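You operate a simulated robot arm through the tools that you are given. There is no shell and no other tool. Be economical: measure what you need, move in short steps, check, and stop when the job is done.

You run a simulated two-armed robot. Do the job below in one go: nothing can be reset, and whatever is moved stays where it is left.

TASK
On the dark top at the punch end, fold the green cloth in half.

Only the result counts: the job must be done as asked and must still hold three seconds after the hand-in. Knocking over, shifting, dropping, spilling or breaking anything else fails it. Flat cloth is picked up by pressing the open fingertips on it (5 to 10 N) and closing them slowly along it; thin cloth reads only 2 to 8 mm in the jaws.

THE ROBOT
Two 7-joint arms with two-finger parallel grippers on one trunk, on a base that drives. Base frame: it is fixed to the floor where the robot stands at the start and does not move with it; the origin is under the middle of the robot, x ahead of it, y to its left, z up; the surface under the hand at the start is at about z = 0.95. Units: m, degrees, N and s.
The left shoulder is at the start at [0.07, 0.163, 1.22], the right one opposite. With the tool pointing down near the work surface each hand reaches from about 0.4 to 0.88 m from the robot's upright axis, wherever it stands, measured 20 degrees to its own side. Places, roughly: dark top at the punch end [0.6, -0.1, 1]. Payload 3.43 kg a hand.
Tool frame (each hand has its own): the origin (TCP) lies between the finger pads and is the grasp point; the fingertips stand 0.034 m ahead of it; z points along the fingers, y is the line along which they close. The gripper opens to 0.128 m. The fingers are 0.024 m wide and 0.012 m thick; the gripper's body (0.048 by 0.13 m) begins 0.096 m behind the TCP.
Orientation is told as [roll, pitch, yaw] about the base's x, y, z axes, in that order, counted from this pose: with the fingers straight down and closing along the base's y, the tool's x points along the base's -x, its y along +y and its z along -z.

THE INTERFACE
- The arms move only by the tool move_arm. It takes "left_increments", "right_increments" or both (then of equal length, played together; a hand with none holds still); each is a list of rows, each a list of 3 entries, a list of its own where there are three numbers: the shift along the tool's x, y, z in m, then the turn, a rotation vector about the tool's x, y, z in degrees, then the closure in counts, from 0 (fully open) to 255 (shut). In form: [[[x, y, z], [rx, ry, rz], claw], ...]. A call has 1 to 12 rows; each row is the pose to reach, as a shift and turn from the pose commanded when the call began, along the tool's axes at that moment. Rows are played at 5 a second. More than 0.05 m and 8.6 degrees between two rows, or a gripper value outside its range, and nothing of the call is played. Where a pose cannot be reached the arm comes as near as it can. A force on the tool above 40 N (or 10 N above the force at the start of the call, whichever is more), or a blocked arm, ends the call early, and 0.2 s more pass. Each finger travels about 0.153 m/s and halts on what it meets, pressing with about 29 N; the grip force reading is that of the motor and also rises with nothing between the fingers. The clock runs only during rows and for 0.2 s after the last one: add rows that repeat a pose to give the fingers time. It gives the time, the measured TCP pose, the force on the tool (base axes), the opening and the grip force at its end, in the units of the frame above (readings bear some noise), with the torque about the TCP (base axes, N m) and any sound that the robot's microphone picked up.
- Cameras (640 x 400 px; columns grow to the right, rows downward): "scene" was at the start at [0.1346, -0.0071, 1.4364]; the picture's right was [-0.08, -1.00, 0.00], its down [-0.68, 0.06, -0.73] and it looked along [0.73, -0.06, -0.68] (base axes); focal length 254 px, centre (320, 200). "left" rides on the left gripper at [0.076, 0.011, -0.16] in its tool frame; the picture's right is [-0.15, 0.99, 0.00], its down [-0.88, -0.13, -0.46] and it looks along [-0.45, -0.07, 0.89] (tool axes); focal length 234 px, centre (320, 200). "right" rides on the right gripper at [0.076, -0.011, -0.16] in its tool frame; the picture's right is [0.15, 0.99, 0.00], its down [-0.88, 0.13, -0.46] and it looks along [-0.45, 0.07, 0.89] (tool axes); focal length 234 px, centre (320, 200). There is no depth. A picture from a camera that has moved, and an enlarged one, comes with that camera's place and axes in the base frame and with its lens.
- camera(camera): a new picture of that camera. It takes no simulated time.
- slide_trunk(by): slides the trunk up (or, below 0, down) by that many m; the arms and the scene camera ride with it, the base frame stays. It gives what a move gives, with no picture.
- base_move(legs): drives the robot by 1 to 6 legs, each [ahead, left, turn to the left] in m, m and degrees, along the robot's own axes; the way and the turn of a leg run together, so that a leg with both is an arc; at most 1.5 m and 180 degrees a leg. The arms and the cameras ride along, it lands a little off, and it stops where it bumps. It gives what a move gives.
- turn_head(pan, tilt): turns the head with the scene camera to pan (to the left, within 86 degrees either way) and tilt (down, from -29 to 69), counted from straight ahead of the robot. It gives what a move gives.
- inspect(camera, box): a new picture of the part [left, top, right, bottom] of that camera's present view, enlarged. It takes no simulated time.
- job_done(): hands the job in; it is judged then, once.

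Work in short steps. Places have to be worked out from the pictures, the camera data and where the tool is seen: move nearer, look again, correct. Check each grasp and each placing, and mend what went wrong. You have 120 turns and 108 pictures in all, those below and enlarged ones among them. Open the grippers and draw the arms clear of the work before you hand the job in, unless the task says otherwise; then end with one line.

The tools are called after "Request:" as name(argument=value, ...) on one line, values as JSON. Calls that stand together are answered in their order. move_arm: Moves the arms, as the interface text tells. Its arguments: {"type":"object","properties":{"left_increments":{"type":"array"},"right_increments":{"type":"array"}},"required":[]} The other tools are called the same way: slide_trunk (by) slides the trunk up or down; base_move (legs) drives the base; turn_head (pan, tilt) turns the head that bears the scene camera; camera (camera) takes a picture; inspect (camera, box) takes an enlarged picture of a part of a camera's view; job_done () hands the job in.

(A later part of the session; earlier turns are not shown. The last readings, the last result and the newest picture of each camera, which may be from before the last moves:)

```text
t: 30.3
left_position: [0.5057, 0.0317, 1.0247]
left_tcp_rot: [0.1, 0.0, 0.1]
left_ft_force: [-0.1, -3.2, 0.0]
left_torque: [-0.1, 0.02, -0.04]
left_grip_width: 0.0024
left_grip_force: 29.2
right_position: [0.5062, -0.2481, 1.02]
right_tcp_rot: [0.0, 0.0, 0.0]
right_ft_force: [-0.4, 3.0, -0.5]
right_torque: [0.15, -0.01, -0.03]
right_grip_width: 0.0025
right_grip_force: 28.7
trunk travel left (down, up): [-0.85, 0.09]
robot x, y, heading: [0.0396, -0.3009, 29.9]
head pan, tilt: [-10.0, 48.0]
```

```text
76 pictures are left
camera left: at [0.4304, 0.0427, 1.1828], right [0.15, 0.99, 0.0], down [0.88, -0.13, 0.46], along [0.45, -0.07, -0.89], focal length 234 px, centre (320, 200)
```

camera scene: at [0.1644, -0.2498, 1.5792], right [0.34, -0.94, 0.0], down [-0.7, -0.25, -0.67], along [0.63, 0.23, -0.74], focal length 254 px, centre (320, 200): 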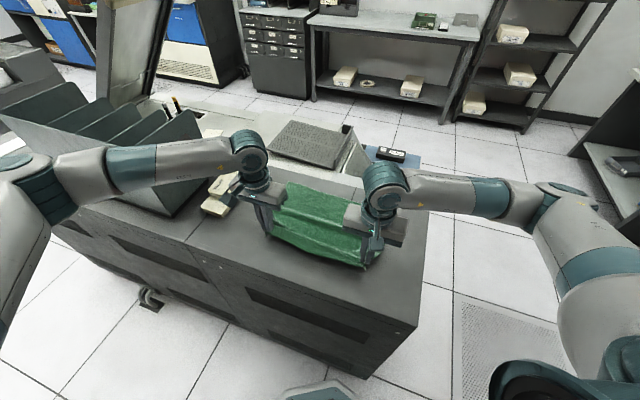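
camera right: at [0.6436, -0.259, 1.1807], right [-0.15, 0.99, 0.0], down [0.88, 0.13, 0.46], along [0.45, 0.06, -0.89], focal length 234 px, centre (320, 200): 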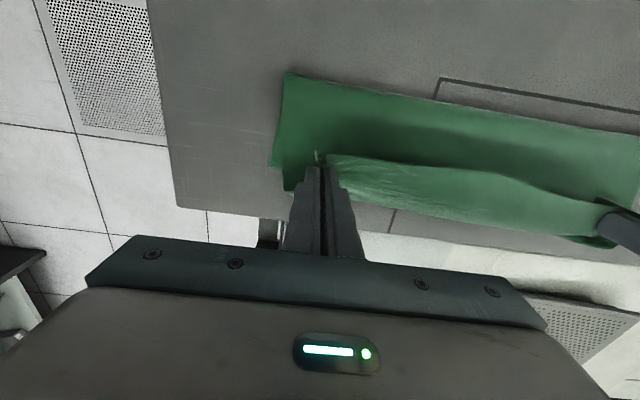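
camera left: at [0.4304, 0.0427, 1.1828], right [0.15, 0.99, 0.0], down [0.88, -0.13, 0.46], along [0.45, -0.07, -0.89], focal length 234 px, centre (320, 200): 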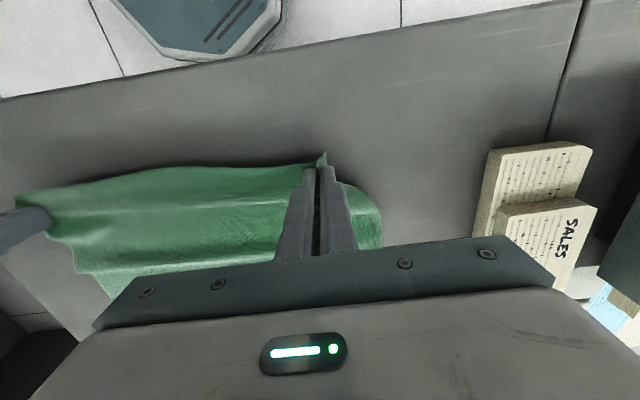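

The cloth has unrolled. Now I carry it forward low, with the tips about 5.5 cm up, to x≈0.65 and look.

Request:
move_arm(left_increments=[[[-0.01, 0, -0.012], [0, 0, 0], 255], [[-0.025, 0, -0.018], [0, 0, 0], 255], [[-0.04, 0, -0.02], [0, 0, 0], 255], [[-0.055, 0, -0.02], [0, 0, 0], 255], [[-0.07, 0, -0.02], [0, 0, 0], 255], [[-0.085, 0, -0.02], [0, 0, 0], 255], [[-0.1, 0, -0.02], [0, 0, 0], 255], [[-0.115, 0, -0.02], [0, 0, 0], 255], [[-0.13, 0, -0.02], [0, 0, 0], 255], [[-0.145, 0, -0.02], [0, 0, 0], 255], [[-0.145, 0, -0.02], [0, 0, 0], 255]], right_increments=[[[-0.01, 0, -0.012], [0, 0, 0], 255], [[-0.025, 0, -0.02], [0, 0, 0], 255], [[-0.04, 0, -0.024], [0, 0, 0], 255], [[-0.055, 0, -0.024], [0, 0, 0], 255], [[-0.07, 0, -0.024], [0, 0, 0], 255], [[-0.085, 0, -0.024], [0, 0, 0], 255], [[-0.1, 0, -0.024], [0, 0, 0], 255], [[-0.115, 0, -0.024], [0, 0, 0], 255], [[-0.13, 0, -0.024], [0, 0, 0], 255], [[-0.145, 0, -0.024], [0, 0, 0], 255], [[-0.145, 0, -0.024], [0, 0, 0], 255]])

Request:
inspect(camera="scene", box=[230, 150, 430, 275])

Request:
camera(camera="right")

```text
t: 32.7
left_position: [0.652, 0.0323, 1.0459]
left_tcp_rot: [-0.1, -0.1, -0.1]
left_ft_force: [-0.3, -1.6, 0.2]
left_torque: [-0.06, -0.02, -0.01]
left_grip_width: 0.002
left_grip_force: 28.7
right_position: [0.6523, -0.2458, 1.0467]
right_tcp_rot: [-0.1, 0.0, -0.1]
right_ft_force: [0.2, 1.5, -0.4]
right_torque: [0.09, -0.01, -0.03]
right_grip_width: 0.0021
right_grip_force: 29.0
trunk travel left (down, up): [-0.85, 0.09]
robot x, y, heading: [0.0459, -0.3006, 30.1]
head pan, tilt: [-10.0, 48.0]
```

```text
3.20 times, centred on (330, 212) of scene
camera zoom: at [0.1635, -0.2492, 1.5792], right [0.34, -0.94, 0.0], down [-0.7, -0.25, -0.67], along [0.63, 0.23, -0.74], focal length 814 px, centre (288, 160)
```

zoom: 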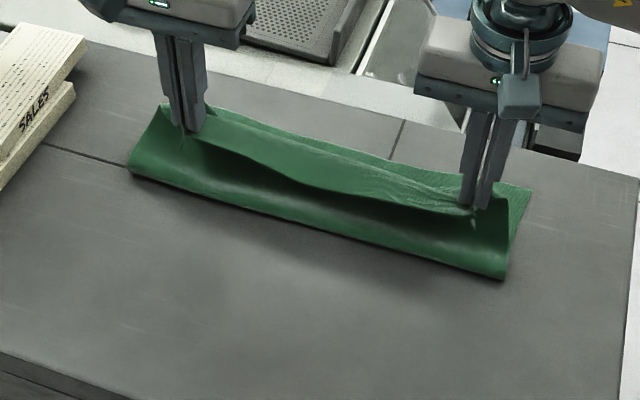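

```text
74 pictures are left
camera right: at [0.5763, -0.2585, 1.2047], right [-0.15, 0.99, 0.0], down [0.88, 0.13, 0.46], along [0.45, 0.06, -0.89], focal length 234 px, centre (320, 200)
```

right: 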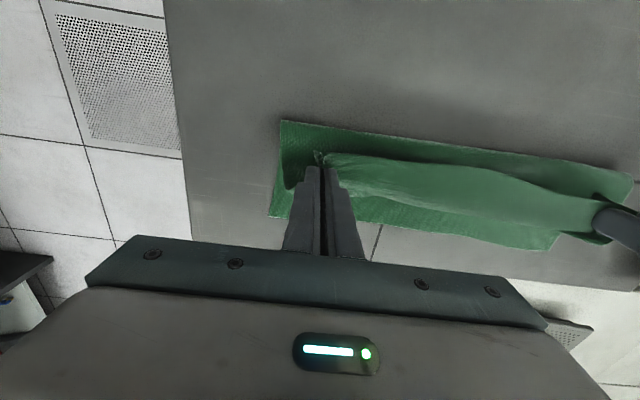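

The cloth keeps curling ahead of the vertical fingers, so this direction puts the fold in the wrong place. A cleaner way is to fold the far edge toward me, so that I can tilt the tools backwards as the sheet turns over. First I lay the near edge back flat.

Request:
move_arm(left_increments=[[[0.015, 0, -0.005], [0, 0, 0], 255], [[0.035, 0, -0.007], [0, 0, 0], 255], [[0.055, 0, -0.007], [0, 0, 0], 255], [[0.075, 0, -0.005], [0, 0, 0], 255], [[0.095, 0, 0.0], [0, 0, 0], 255], [[0.115, 0, 0.01], [0, 0, 0], 255], [[0.135, 0.001, 0.022], [0, 0, 0], 255], [[0.153, 0.002, 0.036], [0, 0, 0], 255], [[0.168, 0.003, 0.048], [0, 0, 0], 255], [[0.177, 0.003, 0.055], [0, 0, 0], 255], [[0.177, 0.003, 0.055], [0, 0, 0], 255]], right_increments=[[[0.015, 0, -0.005], [0, 0, 0], 255], [[0.035, 0, -0.007], [0, 0, 0], 255], [[0.055, 0, -0.007], [0, 0, 0], 255], [[0.075, 0, -0.005], [0, 0, 0], 255], [[0.095, 0, 0.0], [0, 0, 0], 255], [[0.115, 0, 0.01], [0, 0, 0], 255], [[0.135, -0.001, 0.022], [0, 0, 0], 255], [[0.153, -0.003, 0.036], [0, 0, 0], 255], [[0.165, -0.004, 0.048], [0, 0, 0], 255], [[0.173, -0.005, 0.055], [0, 0, 0], 255], [[0.173, -0.005, 0.055], [0, 0, 0], 255]])

Request:
camera(camera="left")

Request:
camera(camera="right")

```text
t: 35.1
left_position: [0.475, 0.0341, 0.99]
left_tcp_rot: [0.0, 0.0, -0.1]
left_ft_force: [0.4, -12.0, 0.5]
left_torque: [-0.45, 0.01, -0.01]
left_grip_width: 0.0025
left_grip_force: 28.7
right_position: [0.4786, -0.2518, 0.9925]
right_tcp_rot: [-0.2, 0.0, -0.1]
right_ft_force: [0.3, 11.2, 0.6]
right_torque: [0.41, 0.0, -0.08]
right_grip_width: 0.0022
right_grip_force: 29.4
trunk travel left (down, up): [-0.85, 0.09]
robot x, y, heading: [0.0434, -0.2992, 29.9]
head pan, tilt: [-10.0, 48.0]
```

```text
73 pictures are left
camera left: at [0.3992, 0.0454, 1.1494], right [0.15, 0.99, 0.0], down [0.88, -0.13, 0.46], along [0.45, -0.07, -0.89], focal length 234 px, centre (320, 200)
```

left: 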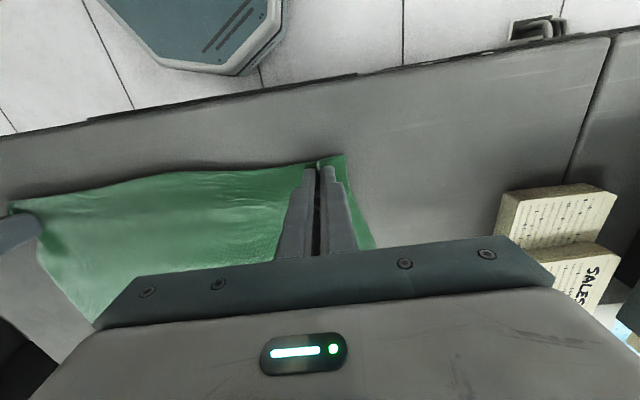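

```text
72 pictures are left
camera right: at [0.4026, -0.2641, 1.1504], right [-0.15, 0.99, 0.0], down [0.88, 0.13, 0.46], along [0.45, 0.07, -0.89], focal length 234 px, centre (320, 200)
```

right: 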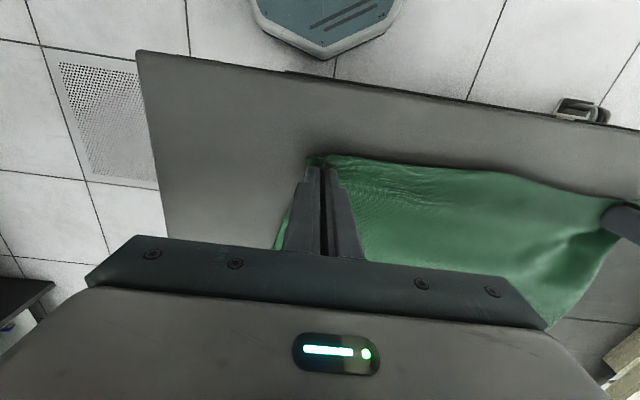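

The near edge is laid back. I release slowly, lift both hands and look at the cloth.

Request:
move_arm(left_increments=[[[0, 0, 0], [0, 0, 0], 235], [[0, 0, 0], [0, 0, 0], 215], [[0, 0, 0], [0, 0, 0], 190], [[0, 0, -0.005], [0, 0, 0], 165], [[0, 0, -0.03], [0, 0, 0], 165], [[0, 0, -0.07], [0, 0, 0], 165], [[0, 0, -0.11], [0, 0, 0], 165], [[0, 0, -0.15], [0, 0, 0], 165]], right_increments=[[[0, 0, 0.002], [0, 0, 0], 235], [[0, 0, 0.002], [0, 0, 0], 215], [[0, 0, 0.002], [0, 0, 0], 190], [[0, 0, -0.005], [0, 0, 0], 165], [[0, 0, -0.03], [0, 0, 0], 165], [[0, 0, -0.07], [0, 0, 0], 165], [[0, 0, -0.11], [0, 0, 0], 165], [[0, 0, -0.15], [0, 0, 0], 165]])

Request:
camera(camera="scene")

Request:
camera(camera="left")

Request:
camera(camera="right")

```text
t: 36.9
left_position: [0.4741, 0.0344, 1.1412]
left_tcp_rot: [0.2, -0.1, 0.0]
left_ft_force: [0.2, -0.6, 0.1]
left_torque: [-0.01, -0.02, 0.01]
left_grip_width: 0.0451
left_grip_force: 0.0
right_position: [0.4793, -0.2512, 1.1424]
right_tcp_rot: [-0.2, 0.0, 0.0]
right_ft_force: [0.2, 0.1, 0.1]
right_torque: [0.0, 0.0, 0.01]
right_grip_width: 0.0449
right_grip_force: 0.1
trunk travel left (down, up): [-0.85, 0.09]
robot x, y, heading: [0.0451, -0.302, 30.2]
head pan, tilt: [-10.0, 48.0]
```

```text
71 pictures are left
camera scene: at [0.1632, -0.2494, 1.5791], right [0.34, -0.94, 0.0], down [-0.7, -0.25, -0.67], along [0.63, 0.23, -0.74], focal length 254 px, centre (320, 200)
```

scene: 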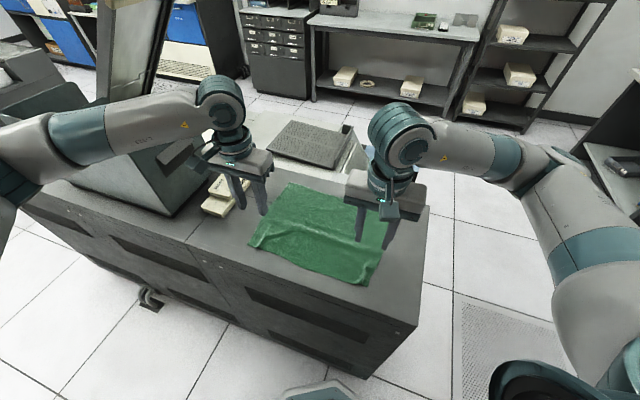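

```text
70 pictures are left
camera left: at [0.3988, 0.0456, 1.2996], right [0.15, 0.99, 0.0], down [0.88, -0.13, 0.46], along [0.45, -0.07, -0.89], focal length 234 px, centre (320, 200)
```

left: 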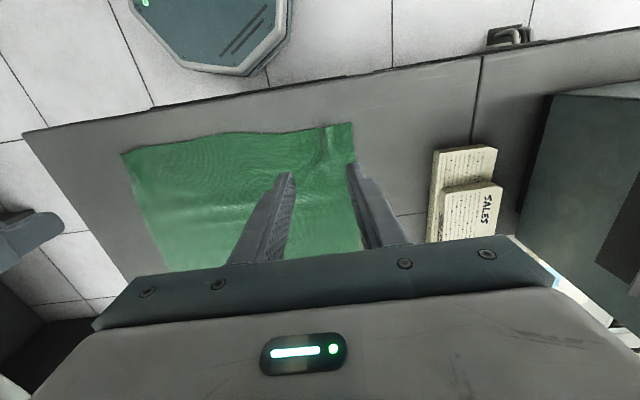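

```text
69 pictures are left
camera right: at [0.4036, -0.262, 1.301], right [-0.15, 0.99, 0.0], down [0.88, 0.13, 0.46], along [0.45, 0.06, -0.89], focal length 234 px, centre (320, 200)
```

right: 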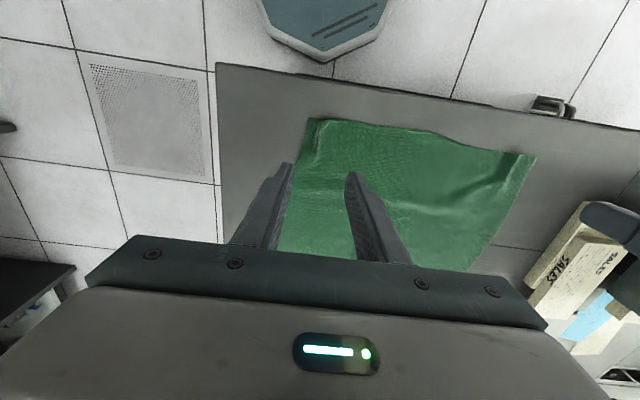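

The cloth is back nearly flat, with small ridges at the near corners. I move both hands over the far edge and look.

Request:
move_arm(left_increments=[[[-0.04, 0, 0.01], [0, 0, 0], 167], [[-0.08, 0, 0.02], [0, 0, 0], 167], [[-0.12, 0, 0.03], [0, 0, 0], 167], [[-0.165, 0, 0.042], [0, 0, 0], 167], [[-0.205, 0, 0.055], [0, 0, 0], 167], [[-0.248, 0, 0.071], [0, 0, 0], 167], [[-0.248, 0, 0.071], [0, 0, 0], 167]], right_increments=[[[-0.04, 0, 0.01], [0, 0, 0], 167], [[-0.08, -0.002, 0.02], [0, 0, 0], 167], [[-0.12, -0.004, 0.03], [0, 0, 0], 167], [[-0.165, -0.006, 0.042], [0, 0, 0], 167], [[-0.205, -0.008, 0.055], [0, 0, 0], 167], [[-0.243, -0.009, 0.072], [0, 0, 0], 167], [[-0.243, -0.009, 0.072], [0, 0, 0], 167]])

Request:
camera(camera="scene")

Request:
camera(camera="left")

Request:
camera(camera="right")

```text
t: 38.5
left_position: [0.7205, 0.0359, 1.0683]
left_tcp_rot: [0.0, 0.0, -0.1]
left_ft_force: [0.6, 1.0, 0.8]
left_torque: [-0.03, -0.01, 0.0]
left_grip_width: 0.0441
left_grip_force: 0.1
right_position: [0.7249, -0.26, 1.0696]
right_tcp_rot: [-0.2, -0.1, 0.0]
right_ft_force: [-0.4, 0.1, 0.5]
right_torque: [-0.02, -0.01, -0.02]
right_grip_width: 0.0441
right_grip_force: 0.0
trunk travel left (down, up): [-0.85, 0.09]
robot x, y, heading: [0.0454, -0.3022, 29.8]
head pan, tilt: [-10.0, 48.0]
```

```text
68 pictures are left
camera scene: at [0.1629, -0.2487, 1.5792], right [0.34, -0.94, 0.0], down [-0.7, -0.25, -0.67], along [0.63, 0.23, -0.74], focal length 254 px, centre (320, 200)
```

scene: 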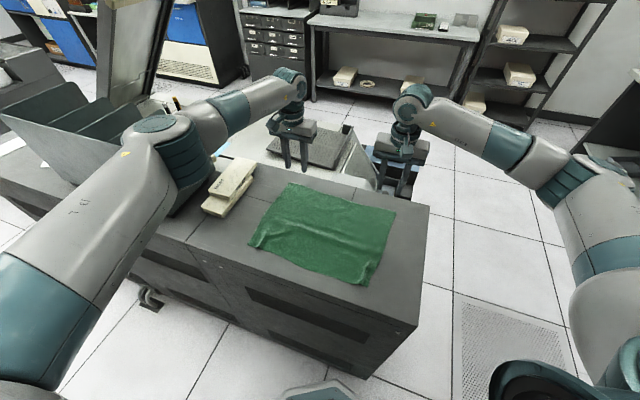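

```text
67 pictures are left
camera left: at [0.6443, 0.0468, 1.2271], right [0.15, 0.99, 0.0], down [0.88, -0.13, 0.46], along [0.45, -0.07, -0.89], focal length 234 px, centre (320, 200)
```

left: 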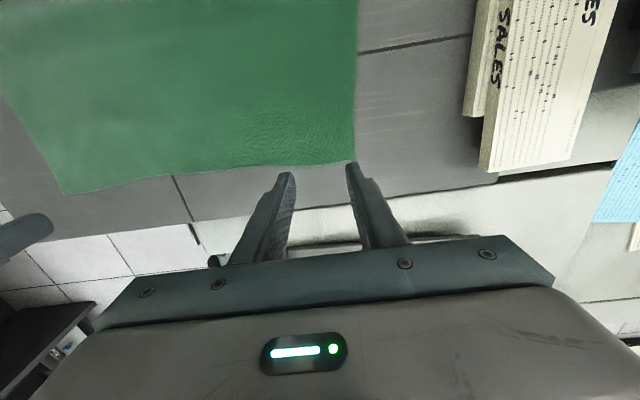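

```text
66 pictures are left
camera right: at [0.6488, -0.2721, 1.2285], right [-0.15, 0.99, 0.0], down [0.88, 0.13, 0.46], along [0.45, 0.06, -0.89], focal length 234 px, centre (320, 200)
```

right: 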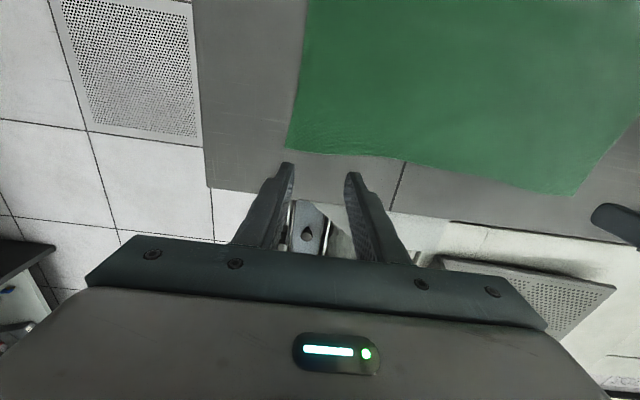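

The far corners are at (0.737, 0.076) and (0.725, −0.303). I descend just above pinch points 14 mm inside that edge.

Request:
move_arm(left_increments=[[[-0.002, -0.001, 0.03], [0, 0, 0], 167], [[-0.003, -0.001, 0.06], [0, 0, 0], 167], [[-0.003, -0.001, 0.077], [0, 0, 0], 167], [[-0.003, -0.001, 0.0795], [0, 0, 0], 167], [[-0.003, -0.001, 0.0825], [0, 0, 0], 167], [[-0.003, -0.001, 0.0825], [0, 0, 0], 167]], right_increments=[[[0.005, -0.001, 0.03], [0, 0, 0], 167], [[0.01, -0.001, 0.06], [0, 0, 0], 167], [[0.0125, -0.001, 0.078], [0, 0, 0], 167], [[0.0125, -0.001, 0.081], [0, 0, 0], 167], [[0.0125, -0.001, 0.084], [0, 0, 0], 167], [[0.0125, -0.001, 0.084], [0, 0, 0], 167]])

Request:
camera(camera="left")

Request:
camera(camera="right")

```text
t: 39.9
left_position: [0.7255, 0.0331, 0.9877]
left_tcp_rot: [0.1, -0.1, 0.1]
left_ft_force: [0.4, -0.1, -0.2]
left_torque: [-0.01, 0.0, 0.0]
left_grip_width: 0.0442
left_grip_force: 0.1
right_position: [0.7105, -0.2614, 0.9859]
right_tcp_rot: [-0.2, -0.1, 0.0]
right_ft_force: [0.8, 0.4, 3.9]
right_torque: [0.02, -0.05, 0.01]
right_grip_width: 0.0443
right_grip_force: 0.0
trunk travel left (down, up): [-0.85, 0.09]
robot x, y, heading: [0.0477, -0.301, 30.1]
head pan, tilt: [-10.0, 48.0]
```

```text
65 pictures are left
camera left: at [0.649, 0.0444, 1.1459], right [0.15, 0.99, 0.0], down [0.88, -0.13, 0.46], along [0.45, -0.07, -0.89], focal length 234 px, centre (320, 200)
```

left: 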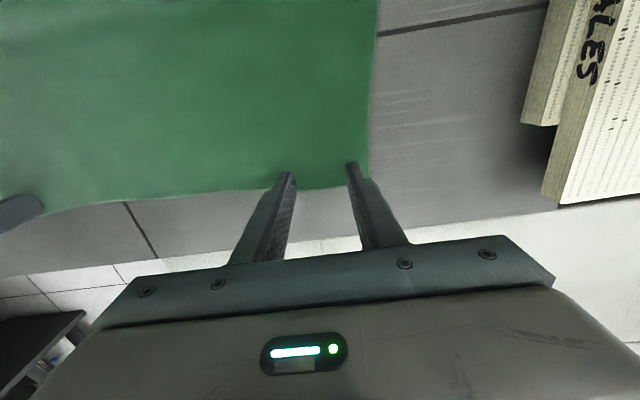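

```text
64 pictures are left
camera right: at [0.6347, -0.2739, 1.1442], right [-0.15, 0.99, 0.0], down [0.88, 0.13, 0.46], along [0.45, 0.06, -0.89], focal length 234 px, centre (320, 200)
```

right: 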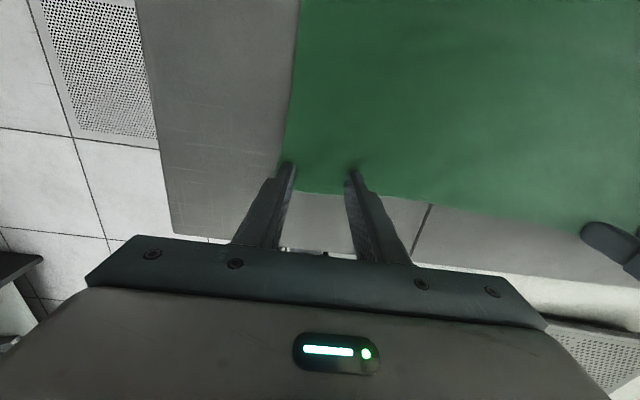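

Both hands are well placed, so I press a little more and check the forces.

Request:
move_arm(left_increments=[[[0, 0, 0.0025], [0, 0, 0], 167], [[0, 0, 0.0025], [0, 0, 0], 167], [[0, 0, 0.0025], [0, 0, 0], 167]], right_increments=[[[0, 0, 0.001], [0, 0, 0], 167], [[0, 0, 0.001], [0, 0, 0], 167], [[0, 0, 0.001], [0, 0, 0], 167]])

```text
t: 40.7
left_position: [0.7246, 0.0333, 0.9854]
left_tcp_rot: [0.1, -0.1, 0.1]
left_ft_force: [-0.5, 0.2, 2.0]
left_torque: [0.01, -0.03, 0.0]
left_grip_width: 0.0441
left_grip_force: 0.0
right_position: [0.7101, -0.2618, 0.986]
right_tcp_rot: [-0.2, -0.2, 0.0]
right_ft_force: [1.1, -0.1, 7.7]
right_torque: [0.0, -0.09, 0.01]
right_grip_width: 0.0439
right_grip_force: 0.0
trunk travel left (down, up): [-0.85, 0.09]
robot x, y, heading: [0.0452, -0.3022, 30.1]
head pan, tilt: [-10.0, 48.0]
```

The left hand reads 2 N and the right 8 N. I press the left hand 1.5 mm and the right 0.5 mm further, then close both slowly.

Request:
move_arm(left_increments=[[[0, 0, 0.0015], [0, 0, 0], 167], [[0, 0, 0.0015], [0, 0, 0], 174], [[0, 0, 0.0015], [0, 0, 0], 182], [[0, 0, 0.0015], [0, 0, 0], 190], [[0, 0, 0.0015], [0, 0, 0], 199], [[0, 0, 0.0015], [0, 0, 0], 208], [[0, 0, 0.0015], [0, 0, 0], 218], [[0, 0, 0.0015], [0, 0, 0], 228], [[0, 0, 0.0015], [0, 0, 0], 238], [[0, 0, 0.0015], [0, 0, 0], 248], [[0, 0, 0.0015], [0, 0, 0], 255], [[0, 0, 0.0015], [0, 0, 0], 255]], right_increments=[[[0, 0, 0.0005], [0, 0, 0], 167], [[0, 0, 0.0005], [0, 0, 0], 174], [[0, 0, 0.0005], [0, 0, 0], 182], [[0, 0, 0.0005], [0, 0, 0], 190], [[0, 0, 0.0005], [0, 0, 0], 199], [[0, 0, 0.0005], [0, 0, 0], 208], [[0, 0, 0.0005], [0, 0, 0], 218], [[0, 0, 0.0005], [0, 0, 0], 228], [[0, 0, 0.0005], [0, 0, 0], 238], [[0, 0, 0.0005], [0, 0, 0], 248], [[0, 0, 0.0005], [0, 0, 0], 255], [[0, 0, 0.0005], [0, 0, 0], 255]])

Request:
camera(camera="left")

Request:
camera(camera="right")

```text
t: 43.3
left_position: [0.7233, 0.0316, 0.9849]
left_tcp_rot: [0.1, -0.2, -0.1]
left_ft_force: [1.2, -4.1, 8.6]
left_torque: [-0.16, -0.07, 0.01]
left_grip_width: 0.0023
left_grip_force: 29.2
right_position: [0.7082, -0.2631, 0.9867]
right_tcp_rot: [-0.1, -0.2, 0.1]
right_ft_force: [0.7, 4.8, 18.1]
right_torque: [0.2, -0.12, 0.02]
right_grip_width: 0.0039
right_grip_force: 29.0
trunk travel left (down, up): [-0.85, 0.09]
robot x, y, heading: [0.043, -0.3008, 29.9]
head pan, tilt: [-10.0, 48.0]
```

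```text
63 pictures are left
camera left: at [0.6466, 0.0429, 1.1441], right [0.15, 0.99, 0.0], down [0.88, -0.13, 0.46], along [0.45, -0.07, -0.89], focal length 234 px, centre (320, 200)
```

left: 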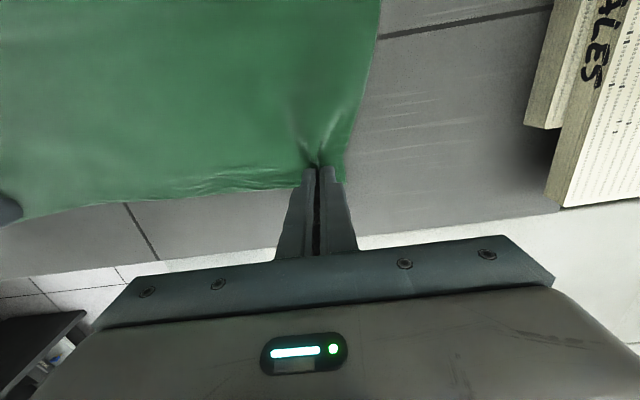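

```text
62 pictures are left
camera right: at [0.6319, -0.2739, 1.1451], right [-0.15, 0.99, 0.0], down [0.88, 0.13, 0.46], along [0.45, 0.07, -0.89], focal length 234 px, centre (320, 200)
```

right: 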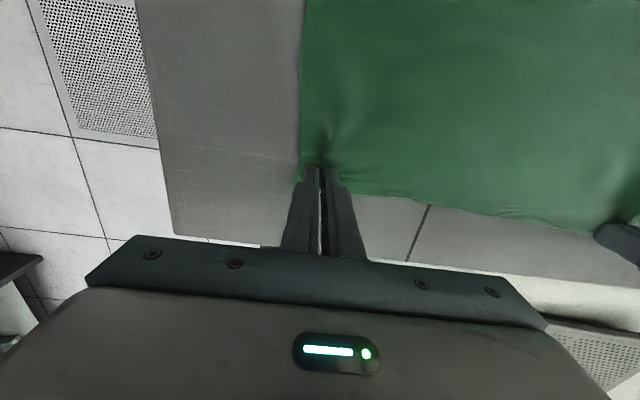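

Both hands hold cloth (2.3 and 3.9 mm). I lift and carry the far edge toward me on an arc, tilting the tools back as it turns, and check at mid-arc.

Request:
move_arm(left_increments=[[[0.006, -0.002, -0.018], [0, -5, 0], 255], [[0.0137, -0.002, -0.0355], [0, -10, 0], 255], [[0.027, -0.002, -0.051], [0, -16, 0], 255], [[0.042, -0.002, -0.0655], [0, -22, 0], 255], [[0.061, -0.002, -0.076], [0, -28.5, 0], 255], [[0.0818, -0.002, -0.085], [0, -35, 0], 255], [[0.104, -0.002, -0.09], [0, -40, 0], 255], [[0.1268, -0.002, -0.094], [0, -45, 0], 255], [[0.1268, -0.002, -0.094], [0, -45, 0], 255]], right_increments=[[[0.006, 0.002, -0.018], [0, -5, 0], 255], [[0.0137, 0.002, -0.0355], [0, -10, 0], 255], [[0.027, 0.002, -0.051], [0, -16, 0], 255], [[0.042, 0.002, -0.0655], [0, -22, 0], 255], [[0.061, 0.002, -0.076], [0, -28.5, 0], 255], [[0.0818, 0.002, -0.085], [0, -35, 0], 255], [[0.104, 0.002, -0.09], [0, -40, 0], 255], [[0.1268, 0.002, -0.094], [0, -45, 0], 255], [[0.1268, 0.002, -0.094], [0, -45, 0], 255]])

Request:
camera(camera="scene")

Request:
camera(camera="left")

```text
t: 45.3
left_position: [0.5979, 0.0317, 1.0781]
left_tcp_rot: [0.1, -45.0, 0.0]
left_ft_force: [-0.2, -3.5, 0.3]
left_torque: [-0.07, 0.04, -0.06]
left_grip_width: 0.0019
left_grip_force: 28.7
right_position: [0.5817, -0.2588, 1.0764]
right_tcp_rot: [-0.1, -45.0, 0.0]
right_ft_force: [-0.1, 3.9, 0.5]
right_torque: [0.12, 0.01, 0.1]
right_grip_width: 0.0017
right_grip_force: 29.1
trunk travel left (down, up): [-0.85, 0.09]
robot x, y, heading: [0.0417, -0.3015, 29.8]
head pan, tilt: [-10.0, 48.0]
```

```text
61 pictures are left
camera scene: at [0.1652, -0.2511, 1.5791], right [0.34, -0.94, 0.0], down [-0.7, -0.25, -0.67], along [0.63, 0.23, -0.74], focal length 254 px, centre (320, 200)
```

scene: 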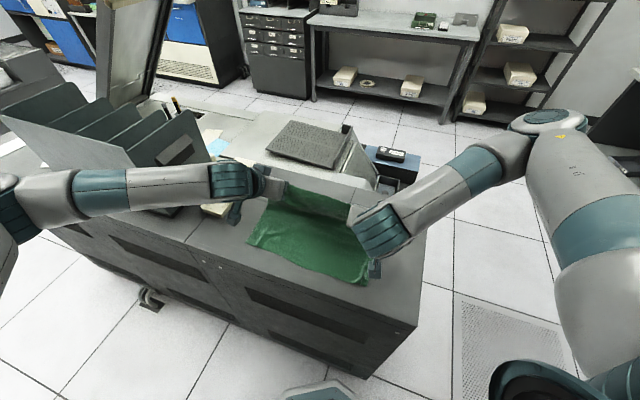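

```text
60 pictures are left
camera left: at [0.4316, 0.0422, 1.1359], right [0.1, 0.99, 0.11], down [0.3, -0.13, 0.95], along [0.95, -0.07, -0.31], focal length 234 px, centre (320, 200)
```

left: 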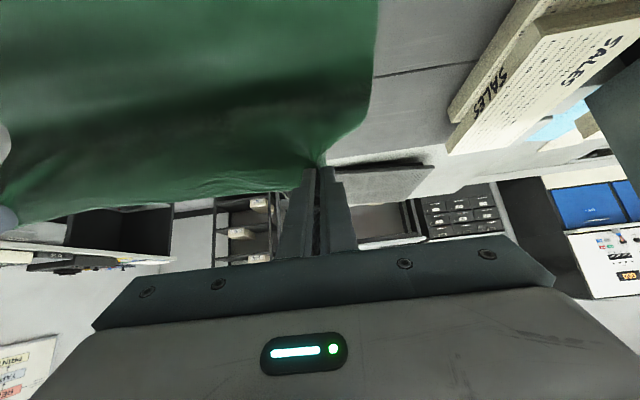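

At mid-arc the sheet hangs cleanly with no curl at the fingers. I continue toward me and check the reach.

Request:
move_arm(left_increments=[[[0.009, 0, -0.009], [0, -2.5, 0], 255], [[0.0177, 0, -0.0177], [0, -5, 0], 255], [[0.032, 0, -0.028], [0, -6.5, 0], 255], [[0.0471, 0, -0.0378], [0, -8, 0], 255], [[0.0635, 0, -0.043], [0, -9, 0], 255], [[0.0802, 0, -0.0482], [0, -10, 0], 255], [[0.0802, 0, -0.0482], [0, -10, 0], 255]], right_increments=[[[0.009, 0, -0.009], [0, -2.5, 0], 255], [[0.0177, 0, -0.0177], [0, -5, 0], 255], [[0.032, 0, -0.028], [0, -6.5, 0], 255], [[0.0471, 0, -0.0378], [0, -8, 0], 255], [[0.0635, 0, -0.043], [0, -9, 0], 255], [[0.0802, 0, -0.0482], [0, -10, 0], 255], [[0.0802, 0, -0.0482], [0, -10, 0], 255]])

Request:
camera(camera="scene")

Request:
camera(camera="right")

```text
t: 46.9
left_position: [0.5112, 0.0341, 1.0593]
left_tcp_rot: [-0.1, -54.7, 0.1]
left_ft_force: [0.8, -0.2, -0.5]
left_torque: [0.02, -0.03, -0.03]
left_grip_width: 0.0025
left_grip_force: 29.2
left hand out of reach, approached as far as the arm can: row 6, 7
right_position: [0.4953, -0.2408, 1.0424]
right_tcp_rot: [-0.6, -55.1, 0.5]
right_ft_force: [-1.0, 0.3, -0.6]
right_torque: [-0.01, -0.01, 0.0]
right_grip_width: 0.0017
right_grip_force: 28.5
right hand out of reach, approached as far as the arm can: row 1, 2, 3, 4, 5, 6, 7
trunk travel left (down, up): [-0.85, 0.09]
robot x, y, heading: [0.0454, -0.2993, 30.2]
head pan, tilt: [-10.0, 48.0]
```

```text
59 pictures are left
camera scene: at [0.1597, -0.2466, 1.5796], right [0.34, -0.94, 0.0], down [-0.7, -0.26, -0.67], along [0.63, 0.23, -0.74], focal length 254 px, centre (320, 200)
```

scene: 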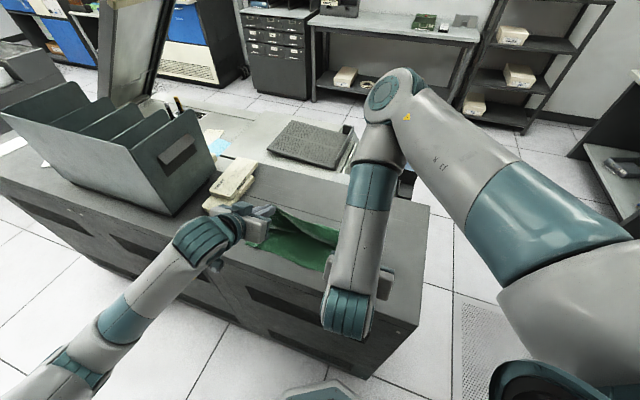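

```text
58 pictures are left
camera right: at [0.3208, -0.2529, 1.0698], right [-0.08, 0.99, -0.13], down [0.13, 0.14, 0.98], along [0.99, 0.07, -0.14], focal length 234 px, centre (320, 200)
```

right: 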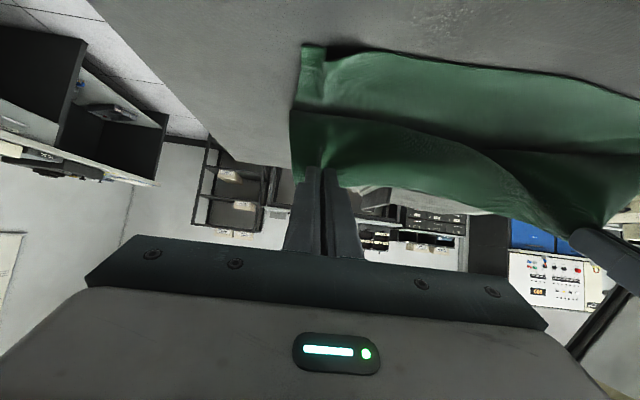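

The right arm is too folded for this. I shift the hands 8 cm forward, keeping the cloth low, then back the base away in −x so that both arms can finish the arc.

Request:
move_arm(left_increments=[[[-0.015, 0, 0.023], [0, 0, 0], 255], [[-0.03, 0, 0.046], [0, 0, 0], 255], [[-0.04, 0, 0.07], [0, 0, 0], 255], [[-0.04, 0, 0.07], [0, 0, 0], 255]], right_increments=[[[-0.015, 0, 0.022], [0, 0, 0], 255], [[-0.03, 0, 0.044], [0, 0, 0], 255], [[-0.044, 0, 0.066], [0, 0, 0], 255], [[-0.044, 0, 0.066], [0, 0, 0], 255]])

Request:
camera(camera="scene")

```text
t: 47.9
left_position: [0.5938, 0.0307, 1.0526]
left_tcp_rot: [0.0, -55.2, 0.1]
left_ft_force: [0.4, -0.3, -0.3]
left_torque: [0.01, 0.02, -0.06]
left_grip_width: 0.0022
left_grip_force: 29.0
right_position: [0.5753, -0.2412, 1.0392]
right_tcp_rot: [-0.4, -55.0, 0.2]
right_ft_force: [-0.1, -0.1, 0.0]
right_torque: [0.04, -0.02, -0.01]
right_grip_width: 0.0018
right_grip_force: 28.9
trunk travel left (down, up): [-0.85, 0.09]
robot x, y, heading: [0.0432, -0.3009, 30.1]
head pan, tilt: [-10.0, 48.0]
```

```text
57 pictures are left
camera scene: at [0.1631, -0.2487, 1.5792], right [0.34, -0.94, 0.0], down [-0.7, -0.25, -0.67], along [0.63, 0.23, -0.74], focal length 254 px, centre (320, 200)
```

scene: 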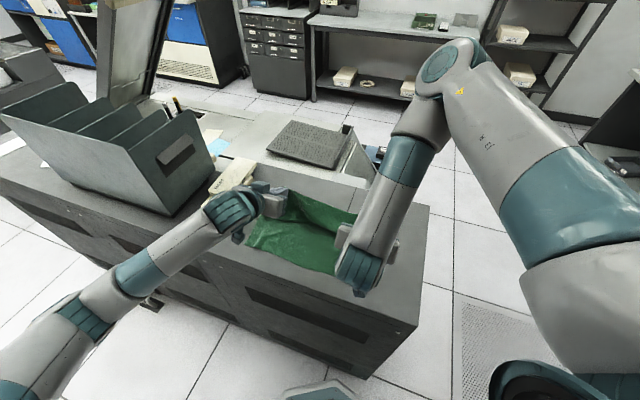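

The cloth is still held. I back the base 0.12 m along world −x, which carries the edge most of the way.

Request:
base_move(legs=[[-0.052, 0.03, 0], [-0.052, 0.03, 0]])

Request:
camera(camera="scene")

Request:
camera(camera="right")

Request:
camera(camera="left")

```text
t: 49.5
left_position: [0.481, 0.0285, 1.0495]
left_tcp_rot: [0.0, -54.8, -0.1]
left_ft_force: [0.3, 0.4, -0.3]
left_torque: [0.02, 0.06, 0.0]
left_grip_width: 0.0023
left_grip_force: 29.4
right_position: [0.4623, -0.2429, 1.0365]
right_tcp_rot: [-0.4, -54.7, 0.2]
right_ft_force: [-0.1, -0.3, 0.1]
right_torque: [0.01, 0.02, 0.02]
right_grip_width: 0.0018
right_grip_force: 29.4
trunk travel left (down, up): [-0.85, 0.09]
robot x, y, heading: [-0.0753, -0.3052, 29.9]
head pan, tilt: [-10.0, 48.0]
```

```text
56 pictures are left
camera scene: at [0.0535, -0.2504, 1.5783], right [0.34, -0.94, 0.0], down [-0.7, -0.25, -0.67], along [0.62, 0.23, -0.75], focal length 254 px, centre (320, 200)
```

scene: 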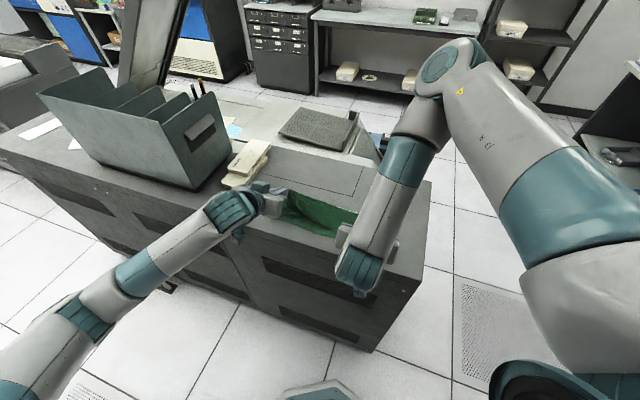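

```text
55 pictures are left
camera right: at [0.2884, -0.2548, 1.0655], right [-0.08, 0.99, -0.12], down [0.14, 0.13, 0.98], along [0.99, 0.06, -0.15], focal length 234 px, centre (320, 200)
```

right: 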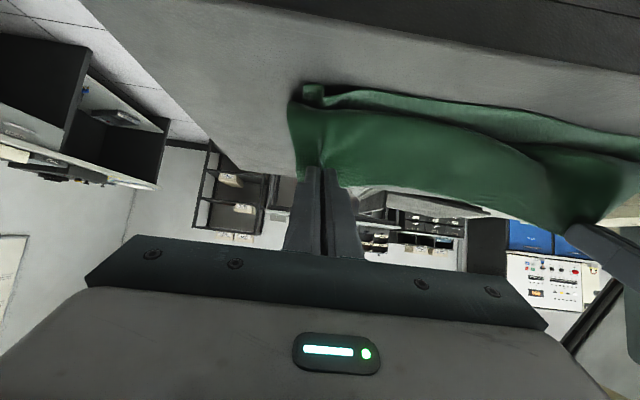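

```text
54 pictures are left
camera left: at [0.3075, 0.0411, 1.0783], right [0.09, 0.99, 0.12], down [0.14, -0.13, 0.98], along [0.99, -0.07, -0.15], focal length 234 px, centre (320, 200)
```

left: 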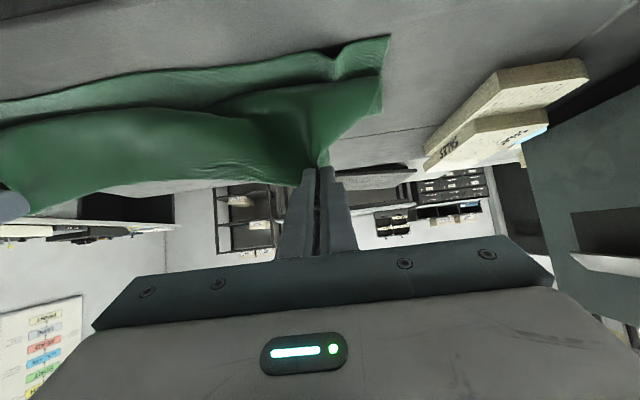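

The reach is fine now. I lower both edges to the near side, spreading the hands slightly to pull the sag out.

Request:
move_arm(left_increments=[[[0.013, 0.002, 0.0037], [0, 0, 0], 255], [[0.026, 0.003, 0.0075], [0, 0, 0], 255], [[0.039, 0.004, 0.0112], [0, 0, 0], 255], [[0.052, 0.005, 0.015], [0, 0, 0], 255], [[0.052, 0.005, 0.015], [0, 0, 0], 255]], right_increments=[[[0.009, -0.003, 0.0045], [0, 0, 0], 255], [[0.018, -0.006, 0.009], [0, 0, 0], 255], [[0.026, -0.009, 0.0136], [0, 0, 0], 255], [[0.034, -0.012, 0.018], [0, 0, 0], 255], [[0.034, -0.012, 0.018], [0, 0, 0], 255]])

Request:
camera(camera="right")

Request:
camera(camera="left")

Request:
camera(camera="scene")

```text
t: 50.6
left_position: [0.4609, 0.0395, 1.0233]
left_tcp_rot: [-0.2, -55.3, -0.4]
left_ft_force: [0.5, -7.6, -0.1]
left_torque: [-0.1, 0.0, -0.25]
left_grip_width: 0.0023
left_grip_force: 28.8
left hand out of reach, approached as far as the arm can: row 2, 3, 4, 5
right_position: [0.452, -0.2548, 1.0022]
right_tcp_rot: [-0.2, -55.1, 0.2]
right_ft_force: [0.6, 7.1, 1.2]
right_torque: [0.15, -0.01, 0.21]
right_grip_width: 0.002
right_grip_force: 29.2
trunk travel left (down, up): [-0.85, 0.09]
robot x, y, heading: [-0.0745, -0.3016, 30.5]
head pan, tilt: [-10.0, 48.0]
```

```text
53 pictures are left
camera right: at [0.2776, -0.2666, 1.0301], right [-0.08, 0.99, -0.12], down [0.13, 0.13, 0.98], along [0.99, 0.07, -0.14], focal length 234 px, centre (320, 200)
```

right: 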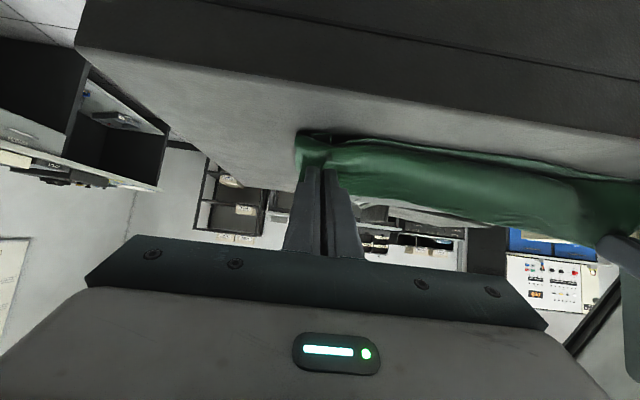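

```text
52 pictures are left
camera left: at [0.2876, 0.0536, 1.0514], right [0.09, 0.99, 0.12], down [0.12, -0.13, 0.98], along [0.99, -0.08, -0.14], focal length 234 px, centre (320, 200)
```

left: 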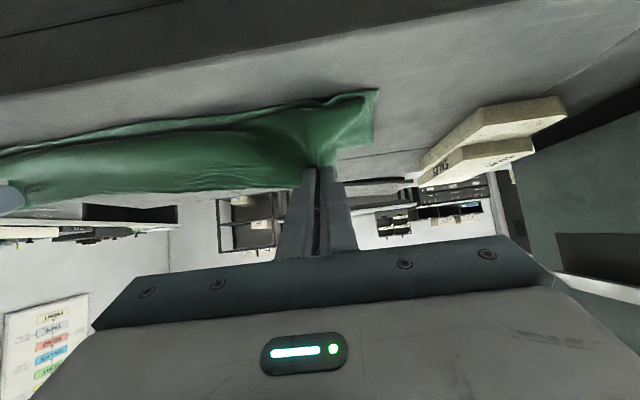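

```text
51 pictures are left
camera scene: at [0.045, -0.2508, 1.5792], right [0.34, -0.94, 0.0], down [-0.7, -0.25, -0.67], along [0.63, 0.23, -0.74], focal length 254 px, centre (320, 200)
```

scene: 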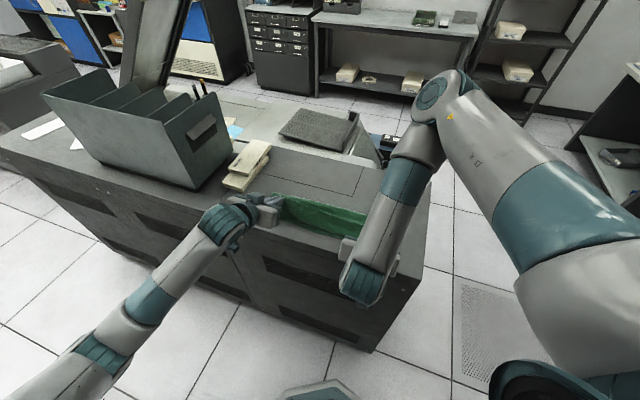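

The left arm's joints limit it at h≈5 cm. I raise the right hand by 1.5 cm to match, relax the side tension, then lower the trunk by 3.5 cm.

Request:
move_arm(left_increments=[[[0, -0.003, 0], [0, 0, 0], 255], [[0, -0.005, 0], [0, 0, 0], 255]], right_increments=[[[-0.007, 0.001, -0.004], [0, 0, 0], 255], [[-0.0123, 0.001, -0.0086], [0, 0, 0], 255]])

Request:
slide_trunk(by=-0.035)

Request:
camera(camera="right")

Request:
camera(camera="left")

Request:
inspect(camera="scene", box=[200, 150, 440, 300])

```text
t: 51.2
left_position: [0.4618, 0.0404, 1.0236]
left_tcp_rot: [-0.2, -55.3, -0.4]
left_ft_force: [0.0, -6.7, -0.6]
left_torque: [-0.1, -0.03, -0.19]
left_grip_width: 0.0025
left_grip_force: 29.5
left hand out of reach, approached as far as the arm can: row 1, 2
right_position: [0.4531, -0.2539, 1.0157]
right_tcp_rot: [-0.5, -55.1, 0.4]
right_ft_force: [0.8, 5.9, 0.1]
right_torque: [0.1, -0.01, 0.24]
right_grip_width: 0.002
right_grip_force: 29.4
trunk travel left (down, up): [-0.85, 0.09]
robot x, y, heading: [-0.0711, -0.2982, 30.0]
head pan, tilt: [-10.0, 48.0]
```

```text
t: 52.0
left_position: [0.4623, 0.0426, 0.9889]
left_tcp_rot: [-0.2, -55.5, -0.3]
left_ft_force: [0.2, -6.9, -0.1]
left_torque: [-0.09, 0.0, -0.22]
left_grip_width: 0.0024
left_grip_force: 29.0
right_position: [0.4525, -0.2546, 0.9817]
right_tcp_rot: [-0.3, -55.2, 0.1]
right_ft_force: [-0.5, 7.2, 9.0]
right_torque: [0.17, -0.2, 0.25]
right_grip_width: 0.0019
right_grip_force: 29.2
trunk travel left (down, up): [-0.815, 0.125]
robot x, y, heading: [-0.0781, -0.3038, 30.0]
head pan, tilt: [-10.0, 48.0]
```

```text
50 pictures are left
camera right: at [0.2773, -0.266, 1.0099], right [-0.08, 0.99, -0.12], down [0.13, 0.13, 0.98], along [0.99, 0.07, -0.14], focal length 234 px, centre (320, 200)
```

right: 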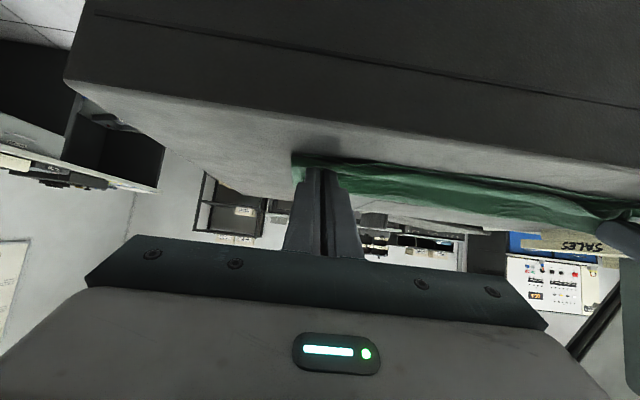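

```text
49 pictures are left
camera left: at [0.287, 0.0539, 1.0168], right [0.09, 0.99, 0.12], down [0.12, -0.13, 0.98], along [0.99, -0.08, -0.13], focal length 234 px, centre (320, 200)
```

left: 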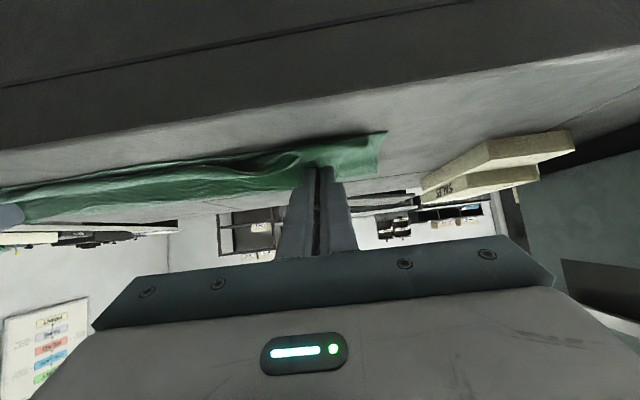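

```text
2.67 times, centred on (320, 225) of scene
camera zoom: at [0.044, -0.2508, 1.5444], right [0.34, -0.94, 0.0], down [-0.7, -0.25, -0.67], along [0.63, 0.23, -0.74], focal length 678 px, centre (320, 133)
```

zoom: 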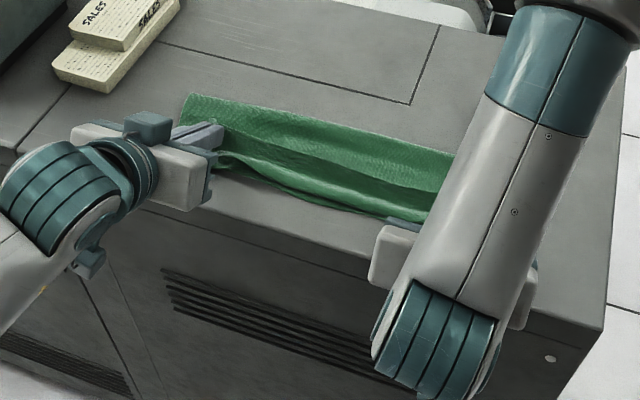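

The sheet bulges in front of the hands, so the fold sits at x≈0.55–0.57 instead of 0.597 and too much cloth is in the upper layer. Moving the held edge back about 8 cm at low height should roll the fold to the middle.

Request:
move_arm(left_increments=[[[-0.01, -0.004, -0.005], [0, 0, 0], 255], [[-0.022, -0.005, 0.008], [0, 0, 0], 255], [[-0.035, -0.005, 0.025], [0, 0, 0], 255], [[-0.048, -0.005, 0.043], [0, 0, 0], 255], [[-0.061, -0.005, 0.061], [0, 0, 0], 255], [[-0.061, -0.005, 0.061], [0, 0, 0], 255]], right_increments=[[[-0.015, 0.002, -0.008], [0, 0, 0], 255], [[-0.028, 0.003, 0.006], [0, 0, 0], 255], [[-0.04, 0.003, 0.024], [0, 0, 0], 255], [[-0.053, 0.003, 0.042], [0, 0, 0], 255], [[-0.066, 0.003, 0.06], [0, 0, 0], 255], [[-0.066, 0.003, 0.06], [0, 0, 0], 255]])

Request:
camera(camera="left")

Request:
inspect(camera="scene", box=[200, 130, 440, 280])

```text
t: 53.4
left_position: [0.5467, 0.0371, 1.0041]
left_tcp_rot: [-0.2, -55.3, -0.3]
left_ft_force: [-0.2, -3.2, 0.6]
left_torque: [-0.01, 0.03, -0.11]
left_grip_width: 0.002
left_grip_force: 29.3
right_position: [0.5401, -0.2517, 1.0009]
right_tcp_rot: [-0.3, -55.1, 0.2]
right_ft_force: [-0.6, 2.2, 0.7]
right_torque: [0.04, 0.01, 0.05]
right_grip_width: 0.0017
right_grip_force: 29.3
trunk travel left (down, up): [-0.815, 0.125]
robot x, y, heading: [-0.0759, -0.3053, 30.2]
head pan, tilt: [-10.0, 48.0]
```

```text
47 pictures are left
camera left: at [0.3718, 0.0506, 1.0315], right [0.09, 0.99, 0.12], down [0.13, -0.13, 0.98], along [0.99, -0.08, -0.14], focal length 234 px, centre (320, 200)
```

left: 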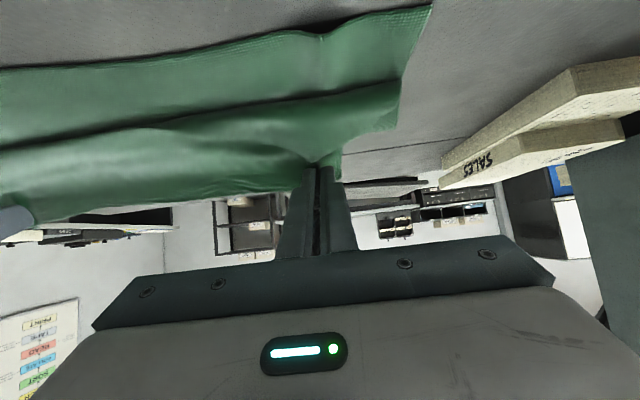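

```text
2.67 times, centred on (320, 205) of scene
camera zoom: at [0.0447, -0.2498, 1.5442], right [0.34, -0.94, 0.0], down [-0.7, -0.25, -0.67], along [0.63, 0.23, -0.74], focal length 678 px, centre (320, 187)
```

zoom: 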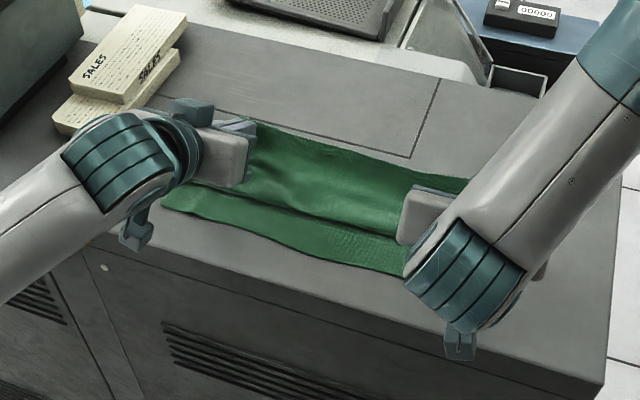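

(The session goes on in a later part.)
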